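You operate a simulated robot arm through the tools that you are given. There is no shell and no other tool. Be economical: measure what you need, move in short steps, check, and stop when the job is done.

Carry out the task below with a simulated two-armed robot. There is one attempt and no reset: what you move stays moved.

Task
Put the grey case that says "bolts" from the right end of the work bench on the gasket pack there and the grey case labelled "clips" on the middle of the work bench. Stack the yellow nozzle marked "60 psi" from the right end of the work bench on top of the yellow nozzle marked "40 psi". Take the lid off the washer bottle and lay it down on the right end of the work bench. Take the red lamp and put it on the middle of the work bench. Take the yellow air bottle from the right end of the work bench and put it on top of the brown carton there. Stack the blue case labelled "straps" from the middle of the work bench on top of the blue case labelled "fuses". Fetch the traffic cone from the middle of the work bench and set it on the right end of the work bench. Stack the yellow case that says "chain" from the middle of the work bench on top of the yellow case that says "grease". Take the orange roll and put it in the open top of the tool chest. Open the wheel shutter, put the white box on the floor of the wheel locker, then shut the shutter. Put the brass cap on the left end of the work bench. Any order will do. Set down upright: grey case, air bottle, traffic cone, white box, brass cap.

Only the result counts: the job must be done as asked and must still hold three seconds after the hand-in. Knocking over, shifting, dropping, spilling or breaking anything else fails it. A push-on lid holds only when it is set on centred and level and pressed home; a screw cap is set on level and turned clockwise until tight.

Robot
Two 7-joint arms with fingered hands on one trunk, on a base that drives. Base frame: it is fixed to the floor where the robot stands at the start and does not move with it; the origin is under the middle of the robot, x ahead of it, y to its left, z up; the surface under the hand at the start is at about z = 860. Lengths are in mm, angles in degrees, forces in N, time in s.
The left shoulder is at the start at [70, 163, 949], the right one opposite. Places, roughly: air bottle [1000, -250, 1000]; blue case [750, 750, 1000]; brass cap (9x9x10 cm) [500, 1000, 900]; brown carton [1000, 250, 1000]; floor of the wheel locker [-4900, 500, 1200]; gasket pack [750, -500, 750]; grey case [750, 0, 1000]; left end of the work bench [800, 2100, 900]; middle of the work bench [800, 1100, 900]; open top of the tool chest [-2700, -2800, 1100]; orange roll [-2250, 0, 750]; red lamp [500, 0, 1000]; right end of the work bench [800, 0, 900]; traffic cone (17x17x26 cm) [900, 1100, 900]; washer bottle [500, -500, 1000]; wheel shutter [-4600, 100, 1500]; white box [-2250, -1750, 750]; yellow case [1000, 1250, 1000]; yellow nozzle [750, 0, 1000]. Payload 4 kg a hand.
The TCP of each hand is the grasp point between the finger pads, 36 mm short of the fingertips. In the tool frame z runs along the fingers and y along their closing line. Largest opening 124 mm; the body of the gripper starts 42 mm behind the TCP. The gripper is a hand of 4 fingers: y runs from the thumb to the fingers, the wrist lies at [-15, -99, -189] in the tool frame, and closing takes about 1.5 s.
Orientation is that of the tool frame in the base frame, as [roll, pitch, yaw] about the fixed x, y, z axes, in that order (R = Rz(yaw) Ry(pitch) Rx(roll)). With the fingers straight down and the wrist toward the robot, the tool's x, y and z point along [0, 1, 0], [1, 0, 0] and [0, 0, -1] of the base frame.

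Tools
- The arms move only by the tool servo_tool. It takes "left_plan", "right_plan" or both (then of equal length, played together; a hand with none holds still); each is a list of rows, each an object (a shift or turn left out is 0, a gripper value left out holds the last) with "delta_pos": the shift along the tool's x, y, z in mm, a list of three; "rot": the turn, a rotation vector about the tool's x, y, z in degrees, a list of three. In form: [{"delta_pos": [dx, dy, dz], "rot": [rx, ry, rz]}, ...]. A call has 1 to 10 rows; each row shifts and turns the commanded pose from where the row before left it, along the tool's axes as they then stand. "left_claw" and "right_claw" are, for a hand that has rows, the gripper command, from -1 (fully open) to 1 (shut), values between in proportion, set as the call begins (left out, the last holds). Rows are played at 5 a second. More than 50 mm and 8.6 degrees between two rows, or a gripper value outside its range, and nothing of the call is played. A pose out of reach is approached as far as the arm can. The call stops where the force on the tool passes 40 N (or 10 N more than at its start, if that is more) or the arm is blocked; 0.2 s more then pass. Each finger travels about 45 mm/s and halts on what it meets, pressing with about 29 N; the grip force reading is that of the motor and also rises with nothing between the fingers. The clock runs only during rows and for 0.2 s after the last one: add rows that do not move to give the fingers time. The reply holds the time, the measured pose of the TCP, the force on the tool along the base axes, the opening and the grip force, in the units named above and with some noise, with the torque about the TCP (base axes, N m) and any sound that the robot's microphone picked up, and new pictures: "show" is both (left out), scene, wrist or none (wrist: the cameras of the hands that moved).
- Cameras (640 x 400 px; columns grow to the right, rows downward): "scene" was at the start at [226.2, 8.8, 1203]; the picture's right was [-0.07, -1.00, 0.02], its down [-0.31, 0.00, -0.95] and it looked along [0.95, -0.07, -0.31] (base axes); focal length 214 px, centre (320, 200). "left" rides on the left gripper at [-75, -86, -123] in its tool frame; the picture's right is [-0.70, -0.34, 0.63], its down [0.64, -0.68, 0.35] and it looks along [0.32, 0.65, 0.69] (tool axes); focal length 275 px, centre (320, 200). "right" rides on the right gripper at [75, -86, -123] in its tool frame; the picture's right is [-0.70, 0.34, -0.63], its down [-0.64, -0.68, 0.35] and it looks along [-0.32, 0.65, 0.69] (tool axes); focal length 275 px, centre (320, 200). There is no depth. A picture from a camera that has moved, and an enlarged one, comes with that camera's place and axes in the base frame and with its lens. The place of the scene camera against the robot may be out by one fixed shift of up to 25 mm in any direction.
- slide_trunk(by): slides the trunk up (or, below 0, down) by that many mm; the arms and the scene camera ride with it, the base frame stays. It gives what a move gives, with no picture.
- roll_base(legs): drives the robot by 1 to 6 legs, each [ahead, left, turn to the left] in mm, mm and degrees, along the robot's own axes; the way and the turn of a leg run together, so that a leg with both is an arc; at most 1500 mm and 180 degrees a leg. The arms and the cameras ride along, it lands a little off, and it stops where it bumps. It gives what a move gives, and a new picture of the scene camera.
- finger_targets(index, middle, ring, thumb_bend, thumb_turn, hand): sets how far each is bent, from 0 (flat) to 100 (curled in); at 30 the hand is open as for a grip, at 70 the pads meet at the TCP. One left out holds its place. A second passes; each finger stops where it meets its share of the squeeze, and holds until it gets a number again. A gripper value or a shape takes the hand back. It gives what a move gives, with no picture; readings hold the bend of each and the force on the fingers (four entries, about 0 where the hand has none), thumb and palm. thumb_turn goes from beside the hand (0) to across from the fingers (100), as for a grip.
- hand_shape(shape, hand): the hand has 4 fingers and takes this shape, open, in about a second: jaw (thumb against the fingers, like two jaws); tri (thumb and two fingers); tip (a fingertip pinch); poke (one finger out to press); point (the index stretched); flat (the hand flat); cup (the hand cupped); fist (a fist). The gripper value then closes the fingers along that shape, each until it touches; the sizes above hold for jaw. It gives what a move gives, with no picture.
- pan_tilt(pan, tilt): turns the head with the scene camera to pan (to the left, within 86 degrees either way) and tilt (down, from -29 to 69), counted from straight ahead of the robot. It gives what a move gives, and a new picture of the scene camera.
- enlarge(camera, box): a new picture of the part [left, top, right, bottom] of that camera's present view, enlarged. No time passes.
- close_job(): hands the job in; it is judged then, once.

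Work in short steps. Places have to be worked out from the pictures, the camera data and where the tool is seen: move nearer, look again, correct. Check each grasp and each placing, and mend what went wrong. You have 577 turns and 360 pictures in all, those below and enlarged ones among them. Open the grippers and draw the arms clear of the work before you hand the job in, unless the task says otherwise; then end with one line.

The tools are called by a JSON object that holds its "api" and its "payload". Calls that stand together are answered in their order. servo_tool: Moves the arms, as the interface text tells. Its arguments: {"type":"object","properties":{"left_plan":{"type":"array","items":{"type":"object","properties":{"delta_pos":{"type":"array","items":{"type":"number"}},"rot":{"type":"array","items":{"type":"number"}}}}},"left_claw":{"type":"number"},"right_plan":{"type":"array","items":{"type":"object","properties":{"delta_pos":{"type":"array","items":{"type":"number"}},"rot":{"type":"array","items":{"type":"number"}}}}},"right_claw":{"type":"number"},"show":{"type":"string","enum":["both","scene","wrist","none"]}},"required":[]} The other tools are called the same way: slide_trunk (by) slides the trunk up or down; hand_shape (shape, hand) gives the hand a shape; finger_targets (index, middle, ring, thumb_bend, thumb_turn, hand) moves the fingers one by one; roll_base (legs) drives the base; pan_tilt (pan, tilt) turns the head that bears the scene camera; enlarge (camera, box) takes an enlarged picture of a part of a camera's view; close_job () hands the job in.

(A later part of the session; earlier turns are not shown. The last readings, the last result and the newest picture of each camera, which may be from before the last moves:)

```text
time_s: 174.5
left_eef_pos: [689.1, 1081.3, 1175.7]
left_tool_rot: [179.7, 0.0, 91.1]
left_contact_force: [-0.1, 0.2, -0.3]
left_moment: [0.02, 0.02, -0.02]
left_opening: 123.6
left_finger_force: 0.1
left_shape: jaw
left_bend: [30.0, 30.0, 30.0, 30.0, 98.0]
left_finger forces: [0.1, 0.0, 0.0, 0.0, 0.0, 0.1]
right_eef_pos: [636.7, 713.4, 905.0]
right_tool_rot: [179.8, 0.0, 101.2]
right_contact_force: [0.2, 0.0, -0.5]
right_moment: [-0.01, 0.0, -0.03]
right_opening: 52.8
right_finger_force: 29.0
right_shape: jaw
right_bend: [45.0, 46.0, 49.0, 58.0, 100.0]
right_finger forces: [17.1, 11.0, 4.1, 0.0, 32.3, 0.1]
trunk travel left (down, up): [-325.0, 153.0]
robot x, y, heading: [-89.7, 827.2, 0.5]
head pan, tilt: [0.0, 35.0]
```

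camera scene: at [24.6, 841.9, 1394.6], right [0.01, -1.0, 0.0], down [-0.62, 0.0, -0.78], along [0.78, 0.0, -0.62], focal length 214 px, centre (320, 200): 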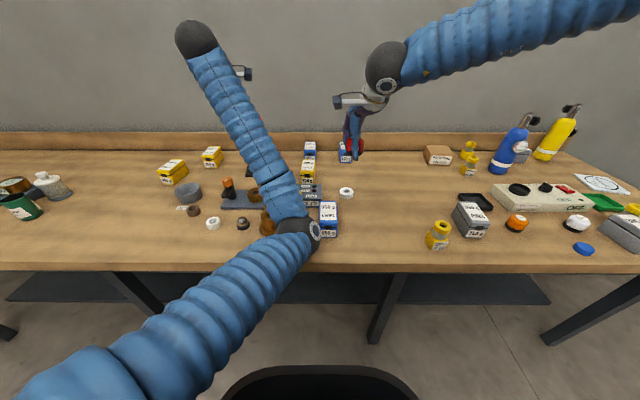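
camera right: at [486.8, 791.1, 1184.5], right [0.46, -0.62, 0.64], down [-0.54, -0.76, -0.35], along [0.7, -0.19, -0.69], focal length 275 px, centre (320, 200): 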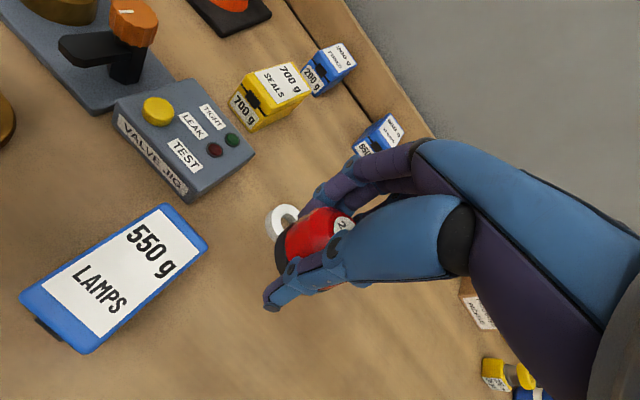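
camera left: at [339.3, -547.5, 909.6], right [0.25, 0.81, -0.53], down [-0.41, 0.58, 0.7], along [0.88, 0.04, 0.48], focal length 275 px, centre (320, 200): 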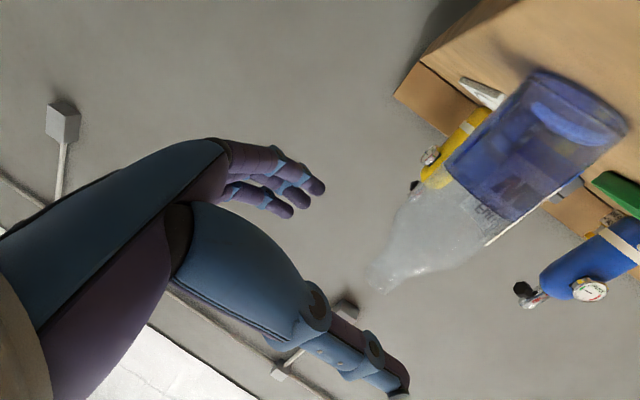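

{"api": "servo_tool", "payload": {"right_plan": [{"delta_pos": [0, 0, 3]}, {"delta_pos": [0, 0, 1]}], "show": "none"}}

{"api": "servo_tool", "payload": {"right_plan": [{}, {}, {}, {}, {}, {"delta_pos": [0, 0, -30]}, {"delta_pos": [0, 0, -50]}, {"delta_pos": [0, 0, -50]}, {"delta_pos": [0, 0, -50]}, {"delta_pos": [0, 0, -50]}], "right_claw": -0.4, "show": "both"}}

```text
time_s: 175.1
left_eef_pos: [687.8, 1082.2, 1174.6]
left_tool_rot: [179.6, -0.1, 91.2]
left_contact_force: [-0.6, 0.0, 0.0]
left_moment: [0.03, -0.01, 0.01]
left_opening: 123.9
left_finger_force: 0.1
left_shape: jaw
left_bend: [30.0, 30.0, 30.0, 30.0, 98.0]
left_finger forces: [0.1, 0.0, 0.1, 0.0, 0.1, 0.1]
right_eef_pos: [635.1, 712.4, 901.9]
right_tool_rot: [179.8, 0.1, 101.2]
right_contact_force: [-0.1, 0.1, -1.2]
right_moment: [-0.02, 0.0, 0.01]
right_opening: 52.3
right_finger_force: 29.0
right_shape: jaw
right_bend: [45.0, 46.0, 49.0, 58.0, 100.0]
right_finger forces: [16.9, 11.1, 4.1, 0.1, 32.4, 0.1]
trunk travel left (down, up): [-325.0, 153.0]
robot x, y, heading: [-87.2, 829.1, 0.4]
head pan, tilt: [0.0, 35.0]
```

```text
time_s: 177.3
left_eef_pos: [687.8, 1082.2, 1176.4]
left_tool_rot: [179.8, -0.1, 91.1]
left_contact_force: [-0.3, -0.2, 0.3]
left_moment: [-0.02, -0.01, -0.02]
left_opening: 123.7
left_finger_force: 0.0
left_shape: jaw
left_bend: [30.0, 30.0, 30.0, 30.0, 98.0]
left_finger forces: [0.0, 0.0, 0.0, 0.0, 0.0, 0.0]
right_eef_pos: [633.0, 712.8, 1133.2]
right_tool_rot: [179.8, 0.3, 101.1]
right_contact_force: [-0.4, -0.6, -0.1]
right_moment: [0.02, -0.04, 0.01]
right_opening: 86.6
right_finger_force: 0.0
right_shape: jaw
right_bend: [35.0, 38.0, 37.0, 50.0, 99.0]
right_finger forces: [0.1, 0.1, 0.0, 0.0, 0.0, 0.0]
trunk travel left (down, up): [-325.0, 153.0]
robot x, y, heading: [-85.4, 828.8, 0.5]
head pan, tilt: [0.0, 35.0]
camera scene: at [22.5, 843.1, 1394.9], right [0.01, -1.0, 0.0], down [-0.62, 0.0, -0.79], along [0.79, 0.0, -0.62], focal length 214 px, centre (320, 200)
camera right: at [533.8, 769.3, 1255.2], right [0.46, -0.62, 0.64], down [-0.54, -0.77, -0.35], along [0.7, -0.19, -0.69], focal length 275 px, centre (320, 200)
```

scene: 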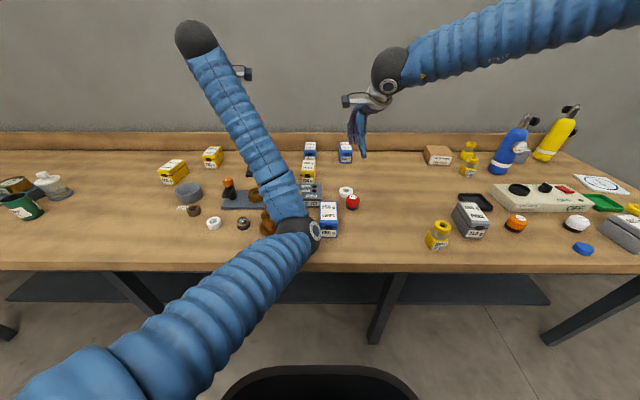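
right: 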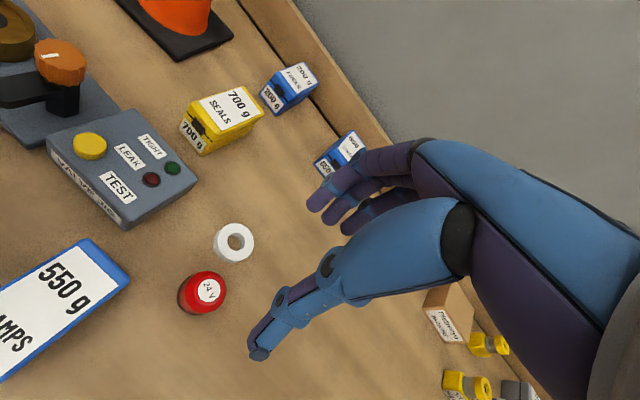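

Lamp stands in the middle. Now the two small blue cases at the back: read the labels.

{"api": "enlarge", "payload": {"camera": "right", "box": [160, 50, 380, 200]}}

{"api": "enlarge", "payload": {"camera": "scene", "box": [140, 130, 380, 240]}}

```text
2.67 times, centred on (270, 125) of right
camera zoom: at [533.8, 769.3, 1255.2], right [0.46, -0.62, 0.64], down [-0.54, -0.77, -0.35], along [0.7, -0.19, -0.69], focal length 734 px, centre (453, 400)
```

zoom: 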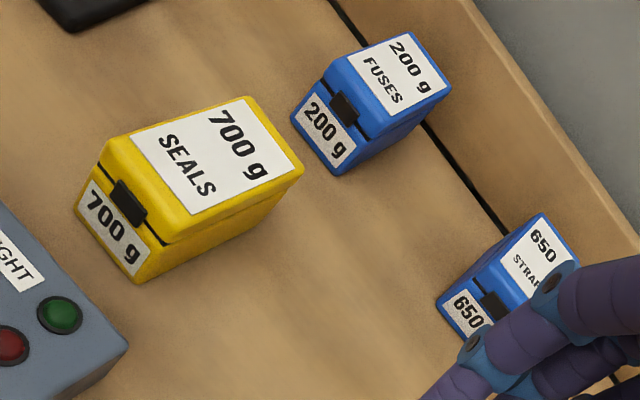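

```text
2.67 times, centred on (260, 185) of scene
camera zoom: at [22.5, 843.1, 1394.9], right [0.01, -1.0, 0.0], down [-0.62, 0.0, -0.79], along [0.79, 0.0, -0.62], focal length 572 px, centre (480, 240)
```

zoom: 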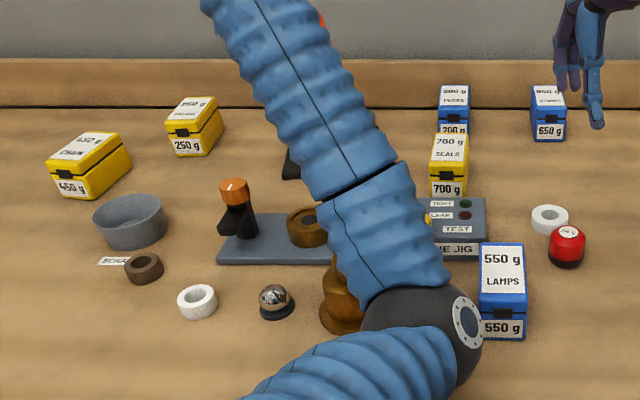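

Labels: FUSES (left), STRAPS (right) at the back; chain 450 g and grease 250 g on the left. First I move the left arm up and out so it does not hang over things.

{"api": "servo_tool", "payload": {"left_plan": [{"delta_pos": [0, 0, -45]}, {"delta_pos": [0, 0, -45]}, {"delta_pos": [30, -20, -30]}, {"delta_pos": [35, -25, -20]}, {"delta_pos": [40, -25, 0]}, {"delta_pos": [40, -25, 0]}, {"delta_pos": [40, -25, 0]}, {"delta_pos": [40, -25, 0]}], "show": "scene"}}

```text
time_s: 179.1
left_eef_pos: [578.6, 1323.4, 1305.9]
left_tool_rot: [179.7, 0.1, 91.0]
left_contact_force: [-0.5, -0.2, -0.5]
left_moment: [0.02, 0.02, 0.0]
left_opening: 124.0
left_finger_force: 0.1
left_shape: jaw
left_bend: [30.0, 30.0, 30.0, 30.0, 98.0]
left_finger forces: [0.1, 0.0, 0.1, 0.1, 0.0, 0.0]
left hand out of reach, approached as far as the arm can: row 1, 2, 3, 4
right_eef_pos: [633.8, 713.2, 1132.1]
right_tool_rot: [179.7, 0.1, 101.1]
right_contact_force: [0.0, 0.0, 0.1]
right_moment: [-0.03, -0.01, -0.03]
right_opening: 86.3
right_finger_force: 0.0
right_shape: jaw
right_bend: [35.0, 38.0, 37.0, 50.0, 99.0]
right_finger forces: [0.0, 0.1, 0.0, 0.0, 0.0, 0.1]
trunk travel left (down, up): [-325.0, 153.0]
robot x, y, heading: [-89.2, 824.2, 0.3]
head pan, tilt: [0.0, 35.0]
camera scene: at [23.1, 843.9, 1394.8], right [0.0, -1.0, 0.0], down [-0.62, 0.0, -0.78], along [0.78, 0.0, -0.62], focal length 214 px, centre (320, 200)
```

scene: 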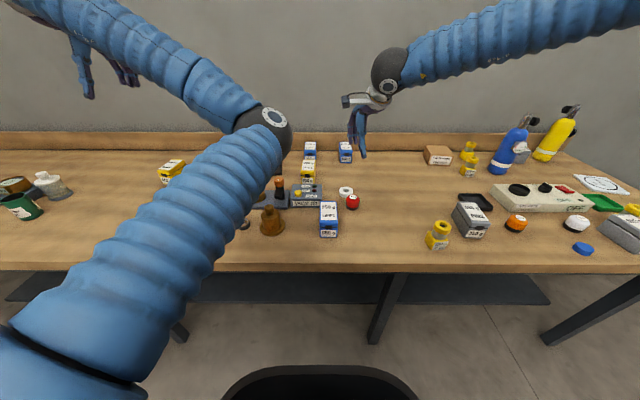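

Now orient the right hand: yaw toward 180° and tilt fingers forward.

{"api": "servo_tool", "payload": {"right_plan": [{"rot": [0, 0, -8]}, {"rot": [0, 0, -8]}, {"rot": [0, 0, -8]}, {"rot": [0, 0, -8]}, {"rot": [0, 0, -8]}, {"rot": [0, -8, 0]}, {"rot": [0, -8, 0]}, {"rot": [0, -8, 0]}, {"rot": [0, -8, 0]}], "show": "none"}}

{"api": "servo_tool", "payload": {"right_plan": [{"rot": [0, -8, 0]}, {"rot": [-5.5, 0, -6]}, {"rot": [-5.5, 0, -6]}, {"rot": [-5.5, 0, -6]}, {"rot": [-5.5, 0, -6]}, {"rot": [-5.5, 0, -6]}], "show": "none"}}

```text
time_s: 181.1
left_eef_pos: [579.9, 1323.1, 1307.6]
left_tool_rot: [179.7, -0.2, 91.2]
left_contact_force: [0.3, 0.0, 0.5]
left_moment: [0.0, 0.03, 0.0]
left_opening: 123.9
left_finger_force: 0.0
left_shape: jaw
left_bend: [30.0, 30.0, 30.0, 30.0, 98.0]
left_finger forces: [0.0, 0.0, 0.1, 0.0, 0.1, 0.1]
right_eef_pos: [633.6, 714.1, 1133.9]
right_tool_rot: [180.0, 32.5, 141.2]
right_contact_force: [0.7, 0.4, -0.5]
right_moment: [-0.01, 0.02, 0.01]
right_opening: 86.7
right_finger_force: 0.0
right_shape: jaw
right_bend: [34.0, 38.0, 37.0, 50.0, 99.0]
right_finger forces: [0.1, 0.0, 0.1, 0.1, 0.0, 0.0]
trunk travel left (down, up): [-325.0, 153.0]
robot x, y, heading: [-87.3, 826.6, 0.6]
head pan, tilt: [0.0, 35.0]
```

```text
time_s: 182.5
left_eef_pos: [579.9, 1321.1, 1305.9]
left_tool_rot: [179.6, -0.2, 91.1]
left_contact_force: [-0.7, -0.4, -0.3]
left_moment: [-0.01, 0.0, 0.01]
left_opening: 123.9
left_finger_force: 0.0
left_shape: jaw
left_bend: [30.0, 30.0, 30.0, 30.0, 98.0]
left_finger forces: [0.0, 0.0, 0.1, 0.0, 0.0, 0.0]
right_eef_pos: [622.7, 715.0, 1119.2]
right_tool_rot: [177.7, 41.1, 174.8]
right_contact_force: [0.3, 0.7, -1.1]
right_moment: [-0.02, 0.02, 0.0]
right_opening: 86.5
right_finger_force: 0.0
right_shape: jaw
right_bend: [34.0, 38.0, 37.0, 50.0, 99.0]
right_finger forces: [0.0, 0.1, 0.0, 0.1, 0.0, 0.1]
right hand out of reach, approached as far as the arm can: row 5, 6
trunk travel left (down, up): [-325.0, 153.0]
robot x, y, heading: [-86.3, 827.6, 0.6]
head pan, tilt: [0.0, 35.0]
```

Tilt 41°, yaw 175 works. Drive forward toward the bench (elbows are high), watching for bumps.

{"api": "roll_base", "payload": {"legs": [[200, 0, 0]]}}

{"api": "enlarge", "payload": {"camera": "right", "box": [0, 0, 640, 400]}}

```text
time_s: 184.1
left_eef_pos: [783.7, 1322.6, 1306.1]
left_tool_rot: [179.8, -0.1, 91.1]
left_contact_force: [-0.2, -0.3, 0.0]
left_moment: [0.01, 0.02, 0.02]
left_opening: 124.0
left_finger_force: 0.2
left_shape: jaw
left_bend: [30.0, 30.0, 30.0, 30.0, 98.0]
left_finger forces: [0.0, 0.1, 0.0, 0.0, 0.0, 0.0]
right_eef_pos: [827.5, 715.4, 1118.4]
right_tool_rot: [177.8, 41.0, 174.7]
right_contact_force: [0.7, 0.5, -1.0]
right_moment: [0.0, 0.02, 0.0]
right_opening: 86.8
right_finger_force: 0.0
right_shape: jaw
right_bend: [34.0, 38.0, 37.0, 50.0, 99.0]
right_finger forces: [0.1, 0.0, 0.0, 0.0, 0.1, 0.1]
trunk travel left (down, up): [-325.0, 153.0]
robot x, y, heading: [116.5, 831.1, 0.2]
head pan, tilt: [0.0, 35.0]
camera scene: at [228.1, 844.0, 1394.6], right [0.01, -1.0, 0.0], down [-0.62, 0.0, -0.78], along [0.78, 0.0, -0.62], focal length 214 px, centre (320, 200)
```

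scene: 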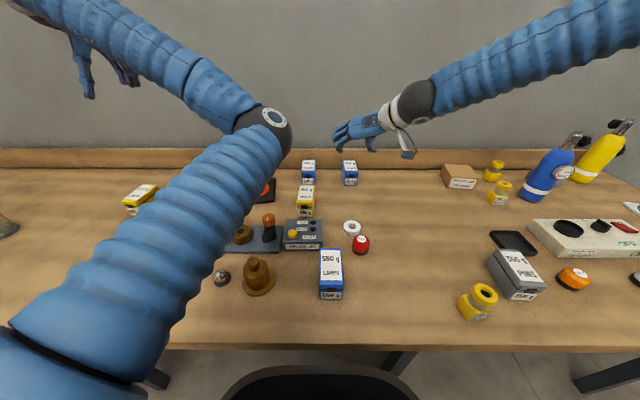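

```text
1.00 times, centred on (320, 200) of right (not enlarged: the box is as wide or as high as the picture)
camera zoom: at [684.2, 637.3, 1158.8], right [0.13, 0.3, 0.94], down [0.67, -0.73, 0.14], along [0.74, 0.61, -0.29], focal length 275 px, centre (320, 200)
```

zoom: 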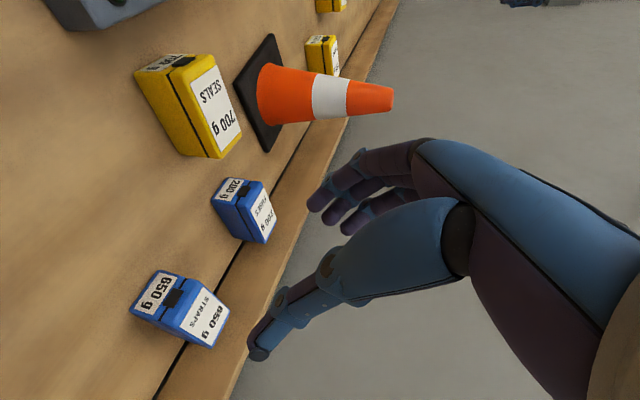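

Good view of both cases; zoom to measure them.

{"api": "enlarge", "payload": {"camera": "right", "box": [110, 160, 310, 360]}}

```text
2.00 times, centred on (210, 260) of right
camera zoom: at [684.2, 637.3, 1158.8], right [0.13, 0.3, 0.94], down [0.67, -0.73, 0.14], along [0.74, 0.61, -0.29], focal length 551 px, centre (540, 80)
```

zoom: 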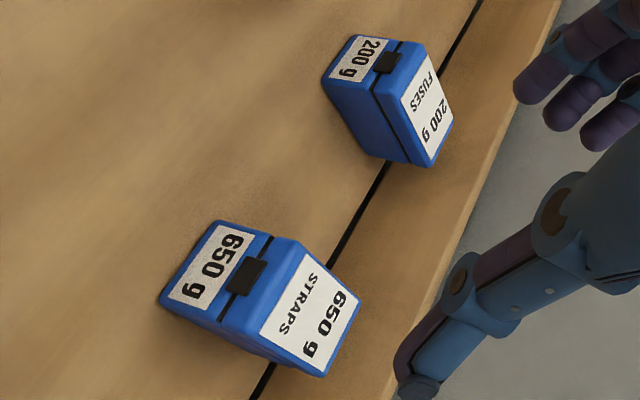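

STRAPS: x 994–1103, y 676–733, top 925; FUSES: x 996–1108, y 858–916, top 925 — same size. Approach STRAPS along the tilted hand axis.

{"api": "servo_tool", "payload": {"right_plan": [{"delta_pos": [-6.4, 0, 41.4]}, {"delta_pos": [-6.4, 0, 41.4]}, {"delta_pos": [-6.4, 0, 41.4]}, {"delta_pos": [-6.4, 0, 41.4]}], "right_claw": -1, "show": "wrist"}}

```text
time_s: 185.1
left_eef_pos: [785.1, 1322.2, 1305.8]
left_tool_rot: [179.8, -0.1, 90.9]
left_contact_force: [0.8, 0.4, 0.2]
left_moment: [0.02, 0.0, 0.0]
left_opening: 124.1
left_finger_force: 0.0
left_shape: jaw
left_bend: [30.0, 30.0, 30.0, 30.0, 98.0]
left_finger forces: [0.0, 0.0, 0.0, 0.1, 0.0, 0.1]
right_eef_pos: [935.5, 724.8, 1013.5]
right_tool_rot: [176.8, 42.1, 173.5]
right_contact_force: [-0.2, 0.7, -0.4]
right_moment: [0.04, 0.03, 0.01]
right_opening: 123.8
right_finger_force: 0.1
right_shape: jaw
right_bend: [30.0, 30.0, 30.0, 30.0, 98.0]
right_finger forces: [0.0, 0.0, 0.0, 0.0, 0.2, 0.0]
right hand out of reach, approached as far as the arm can: row 3, 4
trunk travel left (down, up): [-325.0, 153.0]
robot x, y, heading: [113.7, 824.9, 0.5]
head pan, tilt: [0.0, 35.0]
camera right: at [789.8, 646.5, 1051.3], right [0.11, 0.29, 0.95], down [0.66, -0.74, 0.15], along [0.75, 0.61, -0.28], focal length 275 px, centre (320, 200)
```

right: 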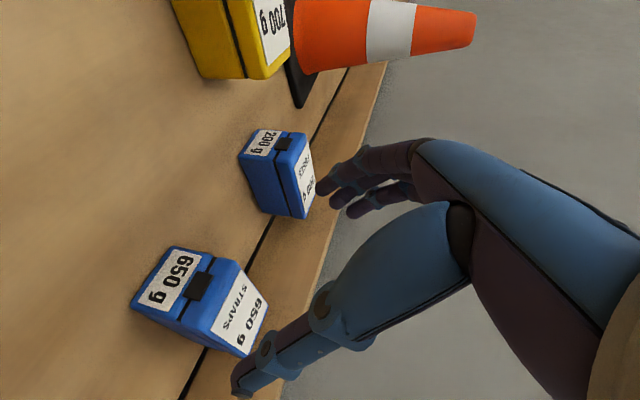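

Reach limit with the trunk this high. Lift a little, centre in y, then lower the trunk 120 mm (it also leans forward).

{"api": "servo_tool", "payload": {"right_plan": [{"delta_pos": [0, -18, 0]}, {"delta_pos": [-26, 0, -30]}, {"delta_pos": [-26, 0, -30]}, {"delta_pos": [-13, 0, -15]}], "show": "none"}}

{"api": "slide_trunk", "payload": {"by": -110}}

{"api": "pan_tilt", "payload": {"pan": -5, "tilt": 25}}

```text
time_s: 186.1
left_eef_pos: [781.2, 1323.0, 1306.8]
left_tool_rot: [179.7, -0.2, 91.1]
left_contact_force: [0.5, 0.2, 0.4]
left_moment: [0.01, 0.01, -0.01]
left_opening: 123.8
left_finger_force: 0.1
left_shape: jaw
left_bend: [30.0, 30.0, 30.0, 30.0, 98.0]
left_finger forces: [0.0, 0.1, 0.1, 0.0, 0.0, 0.0]
right_eef_pos: [885.5, 710.7, 1076.7]
right_tool_rot: [177.2, 41.9, 173.9]
right_contact_force: [-0.8, 0.1, 0.2]
right_moment: [0.0, 0.01, -0.01]
right_opening: 123.7
right_finger_force: 0.1
right_shape: jaw
right_bend: [30.0, 30.0, 30.0, 30.0, 98.0]
right_finger forces: [0.0, 0.0, 0.0, 0.0, 0.0, 0.0]
right hand out of reach, approached as far as the arm can: row 1, 2, 3, 4
trunk travel left (down, up): [-325.0, 153.0]
robot x, y, heading: [117.2, 826.4, 0.2]
head pan, tilt: [0.0, 35.0]
```

```text
time_s: 187.5
left_eef_pos: [781.9, 1322.4, 1197.3]
left_tool_rot: [179.7, -0.1, 91.1]
left_contact_force: [-0.1, 0.2, -0.4]
left_moment: [0.0, -0.01, 0.0]
left_opening: 124.0
left_finger_force: 0.1
left_shape: jaw
left_bend: [30.0, 30.0, 30.0, 30.0, 98.0]
left_finger forces: [0.1, 0.1, 0.1, 0.0, 0.1, 0.0]
right_eef_pos: [885.0, 710.8, 968.2]
right_tool_rot: [177.7, 41.3, 174.6]
right_contact_force: [0.6, 0.1, 0.0]
right_moment: [-0.01, -0.02, 0.03]
right_opening: 123.5
right_finger_force: 0.1
right_shape: jaw
right_bend: [30.0, 30.0, 30.0, 30.0, 98.0]
right_finger forces: [0.0, 0.0, 0.1, 0.1, 0.0, 0.0]
trunk travel left (down, up): [-215.0, 263.0]
robot x, y, heading: [117.3, 826.8, 0.4]
head pan, tilt: [0.0, 35.0]
```

```text
time_s: 188.2
left_eef_pos: [782.0, 1322.5, 1195.9]
left_tool_rot: [179.7, -0.1, 91.1]
left_contact_force: [1.2, 0.6, 0.2]
left_moment: [0.05, 0.02, -0.01]
left_opening: 123.9
left_finger_force: 0.1
left_shape: jaw
left_bend: [30.0, 30.0, 30.0, 30.0, 98.0]
left_finger forces: [0.0, 0.0, 0.1, 0.1, 0.0, 0.0]
right_eef_pos: [883.7, 710.9, 967.6]
right_tool_rot: [177.6, 41.1, 174.6]
right_contact_force: [-0.4, -0.5, 0.5]
right_moment: [0.0, 0.03, 0.04]
right_opening: 123.8
right_finger_force: 0.0
right_shape: jaw
right_bend: [30.0, 30.0, 30.0, 30.0, 98.0]
right_finger forces: [0.0, 0.1, 0.1, 0.0, 0.0, 0.0]
trunk travel left (down, up): [-215.0, 263.0]
robot x, y, heading: [116.3, 825.7, 0.5]
head pan, tilt: [-5.0, 25.0]
camera scene: at [278.9, 836.3, 1283.8], right [-0.08, -1.0, 0.01], down [-0.57, 0.03, -0.82], along [0.82, -0.07, -0.57], focal length 214 px, centre (320, 200)
```

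scene: 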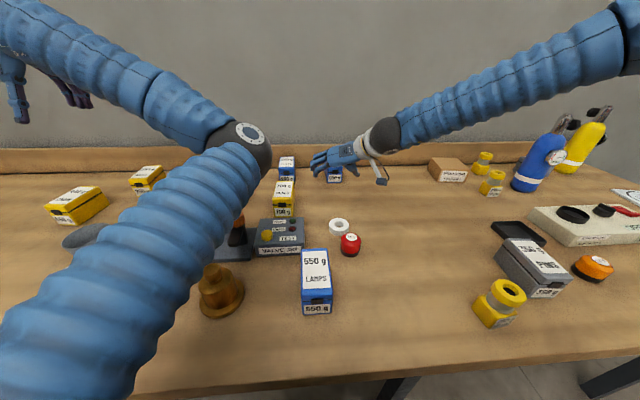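

Advance over the case with the fingers straddling it, in steps.

{"api": "servo_tool", "payload": {"right_plan": [{"delta_pos": [-20.1, 0.8, 35.5]}, {"delta_pos": [-20.1, 0.8, 35.5]}, {"delta_pos": [-20.1, 0.8, 35.5]}], "show": "wrist"}}

```text
time_s: 189.0
left_eef_pos: [784.3, 1323.2, 1196.9]
left_tool_rot: [179.7, -0.1, 91.0]
left_contact_force: [-0.9, 0.4, -0.3]
left_moment: [0.02, 0.0, -0.01]
left_opening: 124.1
left_finger_force: 0.1
left_shape: jaw
left_bend: [30.0, 30.0, 30.0, 30.0, 98.0]
left_finger forces: [0.0, 0.1, 0.0, 0.1, 0.0, 0.0]
right_eef_pos: [944.0, 720.6, 921.7]
right_tool_rot: [176.8, 42.1, 173.4]
right_contact_force: [-0.1, -0.7, -1.3]
right_moment: [-0.01, 0.01, -0.01]
right_opening: 123.7
right_finger_force: 0.1
right_shape: jaw
right_bend: [30.0, 30.0, 30.0, 30.0, 98.0]
right_finger forces: [0.0, 0.1, 0.1, 0.1, 0.1, 0.0]
right hand out of reach, approached as far as the arm can: row 1, 2, 3
trunk travel left (down, up): [-215.0, 263.0]
robot x, y, heading: [116.6, 829.4, 0.4]
head pan, tilt: [-5.0, 25.0]
camera right: at [799.5, 642.6, 958.8], right [0.11, 0.29, 0.95], down [0.65, -0.74, 0.15], along [0.75, 0.61, -0.27], focal length 275 px, centre (320, 200)
```

right: 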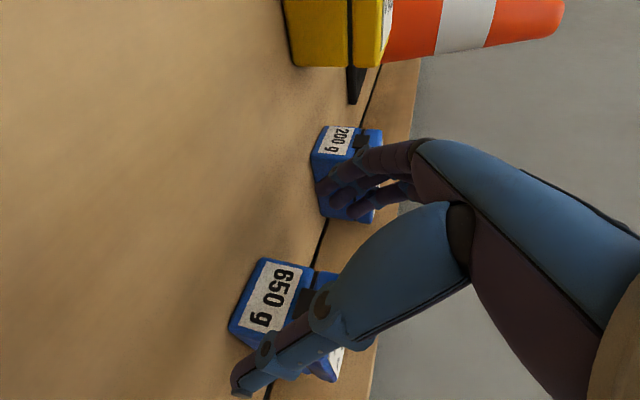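

Still ~90 mm short. Lift the hand clear and try to drive the base a bit further under the bench edge.

{"api": "servo_tool", "payload": {"right_plan": [{"delta_pos": [-20, 0, -40]}, {"delta_pos": [-26, 0, -30]}, {"delta_pos": [-20, 0, -23]}], "show": "none"}}

{"api": "roll_base", "payload": {"legs": [[60, 0, 0]]}}

```text
time_s: 189.8
left_eef_pos: [781.9, 1323.9, 1197.9]
left_tool_rot: [179.6, -0.1, 91.1]
left_contact_force: [0.1, 0.3, -0.2]
left_moment: [-0.02, 0.0, 0.04]
left_opening: 123.9
left_finger_force: 0.1
left_shape: jaw
left_bend: [30.0, 30.0, 30.0, 30.0, 98.0]
left_finger forces: [0.0, 0.0, 0.0, 0.1, 0.1, 0.1]
right_eef_pos: [883.5, 716.4, 992.4]
right_tool_rot: [176.9, 42.2, 173.5]
right_contact_force: [-0.9, -0.4, 0.5]
right_moment: [0.01, -0.02, -0.01]
right_opening: 123.8
right_finger_force: 0.2
right_shape: jaw
right_bend: [30.0, 30.0, 30.0, 30.0, 98.0]
right_finger forces: [0.0, 0.0, 0.1, 0.0, 0.1, 0.0]
right hand out of reach, approached as far as the arm can: row 1, 2, 3
trunk travel left (down, up): [-215.0, 263.0]
robot x, y, heading: [115.5, 829.5, 0.4]
head pan, tilt: [-5.0, 25.0]
```

```text
time_s: 190.8
left_eef_pos: [845.4, 1322.0, 1195.6]
left_tool_rot: [180.0, -0.1, 91.0]
left_contact_force: [0.9, 0.6, -0.9]
left_moment: [0.02, 0.06, 0.02]
left_opening: 124.0
left_finger_force: 0.1
left_shape: jaw
left_bend: [30.0, 30.0, 30.0, 30.0, 98.0]
left_finger forces: [0.0, 0.0, 0.0, 0.1, 0.1, 0.1]
right_eef_pos: [945.2, 714.7, 989.9]
right_tool_rot: [176.9, 42.0, 173.4]
right_contact_force: [0.8, -0.4, -1.8]
right_moment: [0.0, 0.01, -0.01]
right_opening: 123.7
right_finger_force: 0.0
right_shape: jaw
right_bend: [30.0, 30.0, 30.0, 30.0, 98.0]
right_finger forces: [0.0, 0.0, 0.1, 0.1, 0.0, 0.1]
trunk travel left (down, up): [-215.0, 263.0]
robot x, y, heading: [175.2, 829.1, 0.4]
head pan, tilt: [-5.0, 25.0]
camera scene: at [341.2, 836.4, 1283.4], right [-0.08, -1.0, 0.01], down [-0.57, 0.03, -0.82], along [0.82, -0.08, -0.57], focal length 214 px, centre (320, 200)
```

scene: 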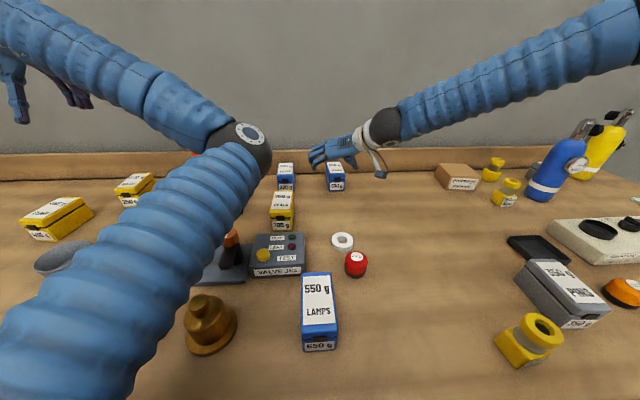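

No bump. Before going further, pull the left hand back and up so its arm stays away from the cone.

{"api": "servo_tool", "payload": {"left_plan": [{"delta_pos": [0, -35, -30]}, {"delta_pos": [0, -35, -30]}, {"delta_pos": [10, -35, -20]}], "show": "none"}}

{"api": "roll_base", "payload": {"legs": [[50, 0, 0]]}}

```text
time_s: 191.6
left_eef_pos: [737.3, 1331.2, 1277.7]
left_tool_rot: [179.7, -0.1, 91.0]
left_contact_force: [-0.4, -0.7, -1.3]
left_moment: [-0.01, -0.04, -0.01]
left_opening: 124.1
left_finger_force: 0.1
left_shape: jaw
left_bend: [30.0, 30.0, 30.0, 30.0, 98.0]
left_finger forces: [0.0, 0.0, 0.0, 0.0, 0.1, 0.1]
right_eef_pos: [942.2, 716.6, 994.5]
right_tool_rot: [176.8, 42.3, 173.3]
right_contact_force: [-0.6, -0.5, 0.5]
right_moment: [0.01, 0.01, 0.0]
right_opening: 123.9
right_finger_force: 0.1
right_shape: jaw
right_bend: [30.0, 30.0, 30.0, 30.0, 98.0]
right_finger forces: [0.0, 0.0, 0.0, 0.1, 0.0, 0.0]
trunk travel left (down, up): [-215.0, 263.0]
robot x, y, heading: [178.3, 825.3, 0.5]
head pan, tilt: [-5.0, 25.0]
```

```text
time_s: 192.5
left_eef_pos: [791.7, 1332.7, 1275.6]
left_tool_rot: [179.9, -0.1, 91.0]
left_contact_force: [1.9, 0.2, 0.6]
left_moment: [-0.02, 0.06, -0.01]
left_opening: 124.0
left_finger_force: 0.1
left_shape: jaw
left_bend: [30.0, 30.0, 30.0, 30.0, 98.0]
left_finger forces: [0.0, 0.0, 0.0, 0.0, 0.0, 0.0]
right_eef_pos: [996.3, 715.3, 989.9]
right_tool_rot: [176.9, 41.9, 173.5]
right_contact_force: [0.5, -0.1, -0.2]
right_moment: [0.03, 0.01, 0.01]
right_opening: 123.6
right_finger_force: 0.0
right_shape: jaw
right_bend: [30.0, 30.0, 30.0, 30.0, 98.0]
right_finger forces: [0.0, 0.0, 0.1, 0.0, 0.0, 0.0]
trunk travel left (down, up): [-215.0, 263.0]
robot x, y, heading: [226.8, 829.5, 0.7]
head pan, tilt: [-5.0, 25.0]
camera scene: at [391.6, 836.8, 1283.5], right [-0.08, -1.0, 0.01], down [-0.57, 0.03, -0.82], along [0.82, -0.07, -0.57], focal length 214 px, centre (320, 200)
```

scene: 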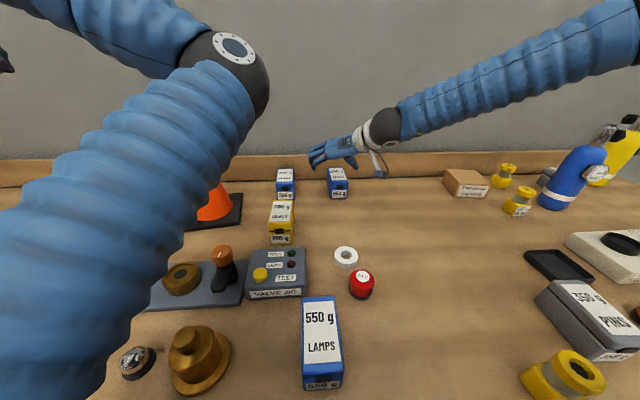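

Robot fits. Now go down onto STRAPS.

{"api": "servo_tool", "payload": {"right_plan": [{"delta_pos": [0, -9, 0]}, {"delta_pos": [9.3, 0, 42.5]}], "show": "wrist"}}

```text
time_s: 193.1
left_eef_pos: [794.0, 1331.0, 1274.9]
left_tool_rot: [-179.9, -0.1, 91.0]
left_contact_force: [1.2, -0.2, -0.7]
left_moment: [0.02, 0.06, -0.02]
left_opening: 123.8
left_finger_force: 0.0
left_shape: jaw
left_bend: [30.0, 30.0, 30.0, 30.0, 98.0]
left_finger forces: [0.1, 0.0, 0.1, 0.1, 0.1, 0.0]
right_eef_pos: [1017.5, 706.0, 950.8]
right_tool_rot: [176.9, 41.9, 173.4]
right_contact_force: [0.4, -0.8, -0.4]
right_moment: [-0.01, 0.0, -0.02]
right_opening: 123.7
right_finger_force: 0.0
right_shape: jaw
right_bend: [30.0, 30.0, 30.0, 30.0, 98.0]
right_finger forces: [0.1, 0.0, 0.1, 0.0, 0.0, 0.0]
trunk travel left (down, up): [-215.0, 263.0]
robot x, y, heading: [226.1, 826.8, 0.4]
head pan, tilt: [-5.0, 25.0]
camera right: at [873.5, 628.2, 987.3], right [0.12, 0.29, 0.95], down [0.65, -0.74, 0.15], along [0.75, 0.6, -0.28], focal length 275 px, centre (320, 200)
```

right: 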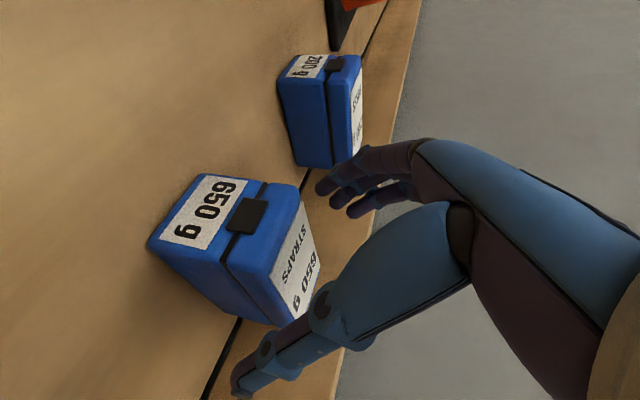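

Aligned. Last step down and grip.

{"api": "servo_tool", "payload": {"right_plan": [{"delta_pos": [9.3, -3, 42.5]}, {}], "show": "none"}}

{"api": "servo_tool", "payload": {"right_plan": [{}, {}, {}, {}, {}, {}, {}, {}], "right_claw": 1, "show": "wrist"}}

```text
time_s: 193.7
left_eef_pos: [786.8, 1332.7, 1278.2]
left_tool_rot: [179.7, -0.1, 91.1]
left_contact_force: [-0.1, 0.6, 0.0]
left_moment: [0.0, -0.05, 0.03]
left_opening: 124.0
left_finger_force: 0.0
left_shape: jaw
left_bend: [30.0, 30.0, 30.0, 30.0, 98.0]
left_finger forces: [0.0, 0.0, 0.0, 0.1, 0.0, 0.0]
right_eef_pos: [1036.3, 705.2, 917.4]
right_tool_rot: [176.8, 42.2, 173.5]
right_contact_force: [0.3, 0.3, 0.3]
right_moment: [-0.02, -0.04, 0.02]
right_opening: 123.9
right_finger_force: 0.0
right_shape: jaw
right_bend: [30.0, 30.0, 30.0, 30.0, 98.0]
right_finger forces: [0.0, 0.0, 0.0, 0.0, 0.1, 0.0]
trunk travel left (down, up): [-215.0, 263.0]
robot x, y, heading: [226.8, 827.3, 0.4]
head pan, tilt: [-5.0, 25.0]
```

```text
time_s: 195.5
left_eef_pos: [789.2, 1332.7, 1278.1]
left_tool_rot: [179.7, 0.1, 90.9]
left_contact_force: [0.4, 0.2, -0.1]
left_moment: [0.01, 0.01, 0.0]
left_opening: 123.7
left_finger_force: 0.0
left_shape: jaw
left_bend: [30.0, 30.0, 30.0, 30.0, 98.0]
left_finger forces: [0.0, 0.0, 0.0, 0.0, 0.0, 0.0]
right_eef_pos: [1038.9, 703.9, 916.0]
right_tool_rot: [176.9, 42.2, 173.5]
right_contact_force: [-2.2, 0.6, 6.2]
right_moment: [0.37, -0.12, 0.28]
right_opening: 76.6
right_finger_force: 29.1
right_shape: jaw
right_bend: [41.0, 45.0, 43.0, 23.0, 99.0]
right_finger forces: [16.4, 7.9, 3.7, 0.0, 29.2, 0.0]
trunk travel left (down, up): [-215.0, 263.0]
robot x, y, heading: [230.4, 830.9, 0.5]
head pan, tilt: [-5.0, 25.0]
camera right: at [892.5, 626.6, 952.5], right [0.11, 0.29, 0.95], down [0.66, -0.74, 0.15], along [0.75, 0.61, -0.27], focal length 275 px, centre (320, 200)
```

right: 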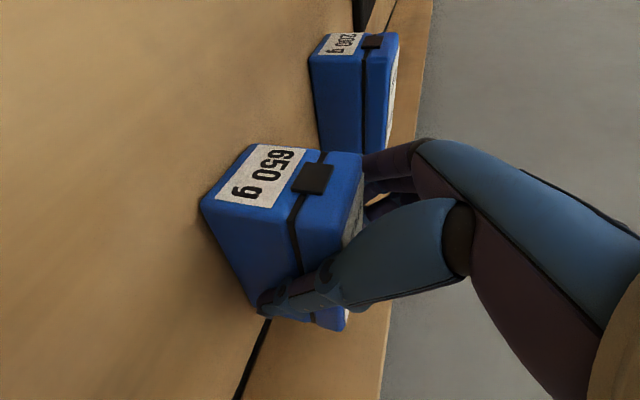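

Gripped. Lift 80 mm straight up.

{"api": "servo_tool", "payload": {"right_plan": [{"delta_pos": [-13, 0.5, -15]}, {"delta_pos": [-20, 1, -22]}, {"delta_pos": [-20, 1, -22]}], "show": "both"}}

```text
time_s: 196.3
left_eef_pos: [787.2, 1332.9, 1277.1]
left_tool_rot: [179.7, 0.0, 91.1]
left_contact_force: [-0.6, 0.1, 0.3]
left_moment: [-0.02, 0.0, -0.02]
left_opening: 124.1
left_finger_force: 0.0
left_shape: jaw
left_bend: [30.0, 30.0, 30.0, 30.0, 98.0]
left_finger forces: [0.1, 0.0, 0.0, 0.1, 0.0, 0.0]
right_eef_pos: [1023.1, 705.4, 978.1]
right_tool_rot: [176.2, 42.9, 172.6]
right_contact_force: [-0.7, 0.6, -6.5]
right_moment: [-0.07, 0.02, 0.01]
right_opening: 76.1
right_finger_force: 28.9
right_shape: jaw
right_bend: [42.0, 46.0, 44.0, 24.0, 98.0]
right_finger forces: [14.8, 6.8, 3.6, 0.0, 26.2, 0.1]
right hand out of reach, approached as far as the arm can: row 2, 3
trunk travel left (down, up): [-215.0, 263.0]
robot x, y, heading: [221.2, 831.0, 0.3]
head pan, tilt: [-5.0, 25.0]
camera scene: at [388.0, 837.2, 1284.1], right [-0.08, -1.0, 0.01], down [-0.56, 0.03, -0.82], along [0.82, -0.07, -0.57], focal length 214 px, centre (320, 200)
camera right: at [877.6, 629.2, 1013.5], right [0.1, 0.28, 0.95], down [0.65, -0.75, 0.15], along [0.75, 0.6, -0.26], focal length 275 px, centre (320, 200)
```

scene: 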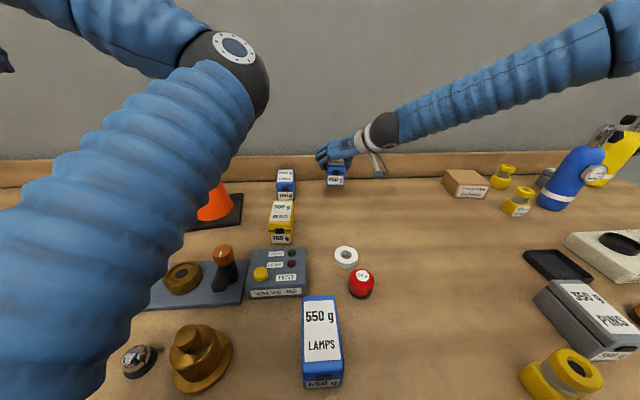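
right: 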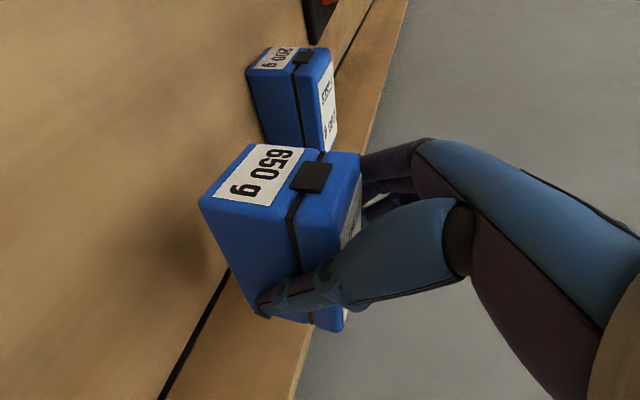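

Raise the trunk 60 to clear FUSES' top, then drive 182 mm left.

{"api": "slide_trunk", "payload": {"by": 60}}

{"api": "roll_base", "payload": {"legs": [[0, 182, 0]]}}

{"api": "enlarge", "payload": {"camera": "right", "box": [0, 0, 640, 400]}}

```text
time_s: 197.3
left_eef_pos: [790.7, 1332.0, 1336.2]
left_tool_rot: [179.9, -0.1, 91.0]
left_contact_force: [-0.1, 0.0, -0.3]
left_moment: [-0.02, 0.01, 0.0]
left_opening: 123.9
left_finger_force: 0.1
left_shape: jaw
left_bend: [30.0, 30.0, 30.0, 30.0, 98.0]
left_finger forces: [0.1, 0.0, 0.0, 0.0, 0.0, 0.0]
right_eef_pos: [1014.3, 705.3, 1090.9]
right_tool_rot: [175.5, 46.5, 172.1]
right_contact_force: [-1.0, 0.8, -6.9]
right_moment: [-0.05, 0.01, 0.0]
right_opening: 76.0
right_finger_force: 29.0
right_shape: jaw
right_bend: [42.0, 46.0, 44.0, 24.0, 98.0]
right_finger forces: [14.6, 6.8, 3.7, 0.1, 26.2, 0.1]
trunk travel left (down, up): [-275.0, 203.0]
robot x, y, heading: [225.4, 831.7, 0.2]
head pan, tilt: [-5.0, 25.0]
```

```text
time_s: 198.9
left_eef_pos: [790.8, 1517.1, 1336.6]
left_tool_rot: [179.7, -0.1, 90.9]
left_contact_force: [-0.4, 0.1, -0.3]
left_moment: [-0.02, 0.0, -0.03]
left_opening: 124.1
left_finger_force: 0.0
left_shape: jaw
left_bend: [30.0, 30.0, 30.0, 30.0, 98.0]
left_finger forces: [0.0, 0.0, 0.0, 0.1, 0.0, 0.0]
right_eef_pos: [1013.5, 890.1, 1092.6]
right_tool_rot: [175.5, 46.6, 172.1]
right_contact_force: [0.5, -0.3, -5.7]
right_moment: [-0.06, 0.03, -0.02]
right_opening: 75.7
right_finger_force: 29.2
right_shape: jaw
right_bend: [42.0, 46.0, 44.0, 24.0, 98.0]
right_finger forces: [14.8, 6.9, 3.8, 0.0, 26.2, 0.0]
trunk travel left (down, up): [-275.0, 203.0]
robot x, y, heading: [225.9, 1009.7, 0.5]
head pan, tilt: [-5.0, 25.0]
camera scene: at [360.2, 1021.6, 1354.4], right [-0.08, -1.0, 0.01], down [-0.51, 0.03, -0.86], along [0.86, -0.08, -0.51], focal length 214 px, centre (320, 200)
```

scene: 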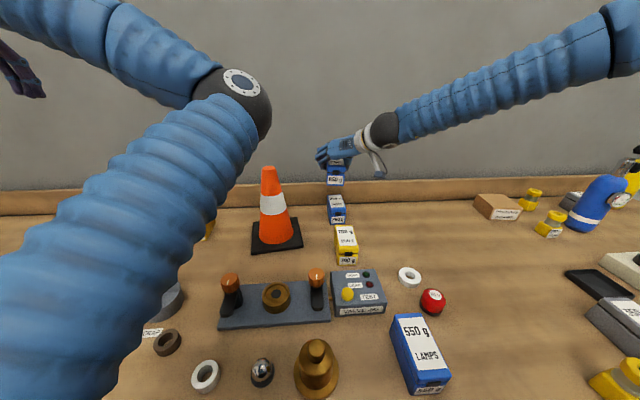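

```text
1.00 times, centred on (320, 200) of right (not enlarged: the box is as wide or as high as the picture)
camera zoom: at [865.6, 812.2, 1116.6], right [0.04, 0.28, 0.96], down [0.63, -0.75, 0.19], along [0.77, 0.6, -0.21], focal length 275 px, centre (320, 200)
```

zoom: 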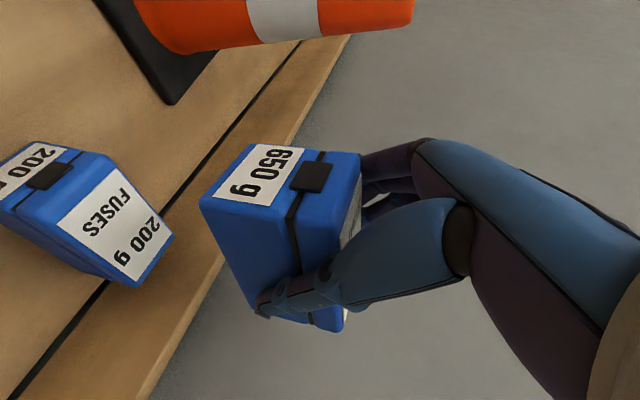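

FUSES measured at centre ≈[1049,887], top 925. Lower the trunk back 60, fix the tilt, and move over it.

{"api": "slide_trunk", "payload": {"by": -60}}

{"api": "servo_tool", "payload": {"right_plan": [{"rot": [0, 4.4, 0]}, {}], "show": "wrist"}}

```text
time_s: 199.9
left_eef_pos: [789.3, 1514.0, 1278.8]
left_tool_rot: [179.8, 0.0, 90.9]
left_contact_force: [-0.6, -0.1, 0.2]
left_moment: [-0.05, -0.02, 0.0]
left_opening: 124.1
left_finger_force: 0.0
left_shape: jaw
left_bend: [30.0, 30.0, 30.0, 30.0, 98.0]
left_finger forces: [0.0, 0.1, 0.0, 0.0, 0.0, 0.0]
right_eef_pos: [1012.2, 887.9, 1032.2]
right_tool_rot: [175.5, 46.6, 172.1]
right_contact_force: [0.1, 0.8, -6.5]
right_moment: [-0.06, 0.07, -0.03]
right_opening: 75.8
right_finger_force: 28.4
right_shape: jaw
right_bend: [42.0, 46.0, 44.0, 24.0, 98.0]
right_finger forces: [14.7, 6.8, 3.8, 0.0, 26.2, 0.0]
trunk travel left (down, up): [-215.0, 263.0]
robot x, y, heading: [224.6, 1012.3, 0.3]
head pan, tilt: [-5.0, 25.0]
```

```text
time_s: 200.5
left_eef_pos: [790.8, 1514.9, 1276.4]
left_tool_rot: [179.8, -0.1, 90.9]
left_contact_force: [-0.7, -0.3, 0.4]
left_moment: [0.02, 0.0, -0.02]
left_opening: 123.9
left_finger_force: 0.1
left_shape: jaw
left_bend: [30.0, 30.0, 30.0, 30.0, 98.0]
left_finger forces: [0.0, 0.0, 0.0, 0.0, 0.1, 0.0]
right_eef_pos: [1001.8, 893.9, 1025.3]
right_tool_rot: [175.4, 44.5, 172.0]
right_contact_force: [0.5, 0.0, -6.4]
right_moment: [-0.01, 0.03, -0.02]
right_opening: 75.7
right_finger_force: 29.0
right_shape: jaw
right_bend: [42.0, 46.0, 44.0, 24.0, 98.0]
right_finger forces: [14.7, 6.7, 3.7, 0.0, 26.0, 0.0]
right hand out of reach, approached as far as the arm can: row 1
trunk travel left (down, up): [-215.0, 263.0]
robot x, y, heading: [228.7, 1014.0, -0.4]
head pan, tilt: [-5.0, 25.0]
camera right: at [854.3, 818.0, 1055.4], right [0.07, 0.28, 0.96], down [0.64, -0.75, 0.17], along [0.76, 0.6, -0.23], focal length 275 px, centre (320, 200)
```

right: 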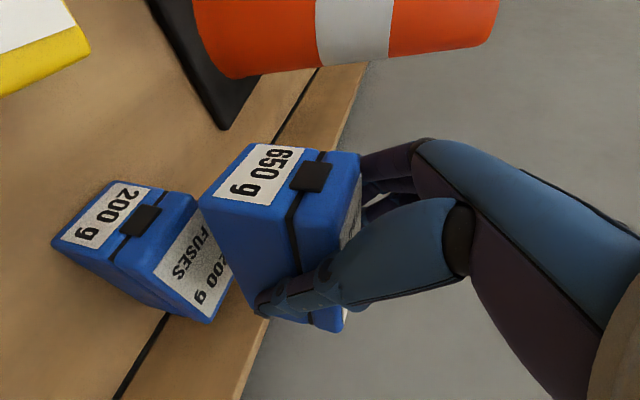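

Reach-limited; drive 40 mm further ahead.

{"api": "roll_base", "payload": {"legs": [[40, -5, 0.4]]}}

{"api": "servo_tool", "payload": {"right_plan": [{"rot": [0, 2, 0]}, {}], "show": "none"}}

```text
time_s: 201.3
left_eef_pos: [830.0, 1512.9, 1275.8]
left_tool_rot: [-180.0, 0.1, 91.3]
left_contact_force: [1.1, 0.2, -1.1]
left_moment: [-0.02, 0.02, 0.02]
left_opening: 123.9
left_finger_force: 0.1
left_shape: jaw
left_bend: [30.0, 30.0, 30.0, 30.0, 98.0]
left_finger forces: [0.2, 0.0, 0.1, 0.0, 0.0, 0.1]
right_eef_pos: [1043.1, 895.3, 1023.6]
right_tool_rot: [175.6, 44.4, 172.5]
right_contact_force: [1.0, 1.0, -7.9]
right_moment: [0.0, 0.04, 0.01]
right_opening: 75.9
right_finger_force: 29.1
right_shape: jaw
right_bend: [42.0, 46.0, 44.0, 24.0, 98.0]
right_finger forces: [14.7, 6.7, 3.7, 0.0, 25.9, 0.1]
trunk travel left (down, up): [-215.0, 263.0]
robot x, y, heading: [267.5, 1009.0, 0.4]
head pan, tilt: [-5.0, 25.0]
camera scene: at [430.9, 1016.3, 1283.6], right [-0.08, -1.0, 0.01], down [-0.57, 0.03, -0.82], along [0.82, -0.07, -0.57], focal length 214 px, centre (320, 200)
```

scene: 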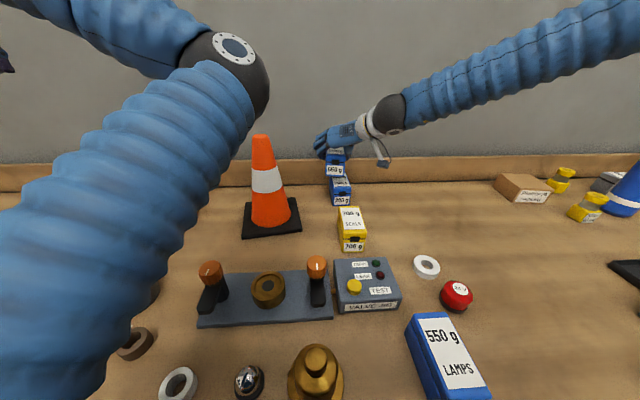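

```text
time_s: 201.9
left_eef_pos: [828.5, 1514.7, 1275.8]
left_tool_rot: [-180.0, 0.0, 91.3]
left_contact_force: [-0.1, 0.7, -0.4]
left_moment: [0.02, 0.04, 0.02]
left_opening: 124.4
left_finger_force: 0.0
left_shape: jaw
left_bend: [30.0, 30.0, 30.0, 30.0, 98.0]
left_finger forces: [0.1, 0.1, 0.0, 0.0, 0.1, 0.1]
right_eef_pos: [1035.9, 896.9, 1015.6]
right_tool_rot: [175.1, 42.8, 172.2]
right_contact_force: [0.2, -0.9, -6.7]
right_moment: [-0.02, 0.06, -0.01]
right_opening: 75.5
right_finger_force: 28.9
right_shape: jaw
right_bend: [42.0, 46.0, 44.0, 24.0, 98.0]
right_finger forces: [14.5, 6.7, 3.7, 0.0, 25.9, 0.0]
right hand out of reach, approached as far as the arm can: row 1
trunk travel left (down, up): [-215.0, 263.0]
robot x, y, heading: [263.4, 1005.7, 0.8]
head pan, tilt: [-5.0, 25.0]
```

Lower toward contact, correcting y by -9.

{"api": "servo_tool", "payload": {"right_plan": [{"delta_pos": [0, -10, 0]}, {"delta_pos": [10, 0, 16]}], "show": "wrist"}}

```text
time_s: 202.5
left_eef_pos: [828.6, 1514.5, 1275.5]
left_tool_rot: [180.0, -0.1, 91.3]
left_contact_force: [-0.3, -0.1, -0.6]
left_moment: [0.02, 0.03, 0.01]
left_opening: 124.2
left_finger_force: 0.0
left_shape: jaw
left_bend: [30.0, 30.0, 30.0, 30.0, 98.0]
left_finger forces: [0.1, 0.1, 0.1, 0.1, 0.0, 0.1]
right_eef_pos: [1037.1, 885.9, 996.0]
right_tool_rot: [175.6, 42.4, 172.6]
right_contact_force: [0.2, -1.2, -7.4]
right_moment: [-0.04, 0.03, 0.03]
right_opening: 75.6
right_finger_force: 28.6
right_shape: jaw
right_bend: [42.0, 46.0, 44.0, 24.0, 98.0]
right_finger forces: [14.6, 6.7, 3.7, 0.0, 25.8, 0.1]
trunk travel left (down, up): [-215.0, 263.0]
robot x, y, heading: [266.3, 1006.6, 0.8]
head pan, tilt: [-5.0, 25.0]
camera right: at [893.4, 807.7, 1030.9], right [0.11, 0.28, 0.95], down [0.65, -0.74, 0.14], along [0.75, 0.61, -0.26], focal length 275 px, centre (320, 200)
```

right: 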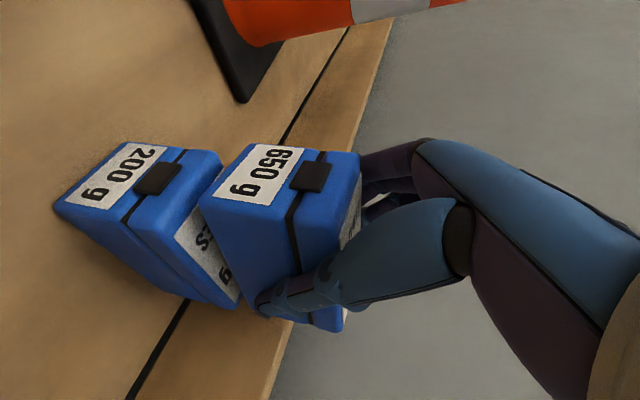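

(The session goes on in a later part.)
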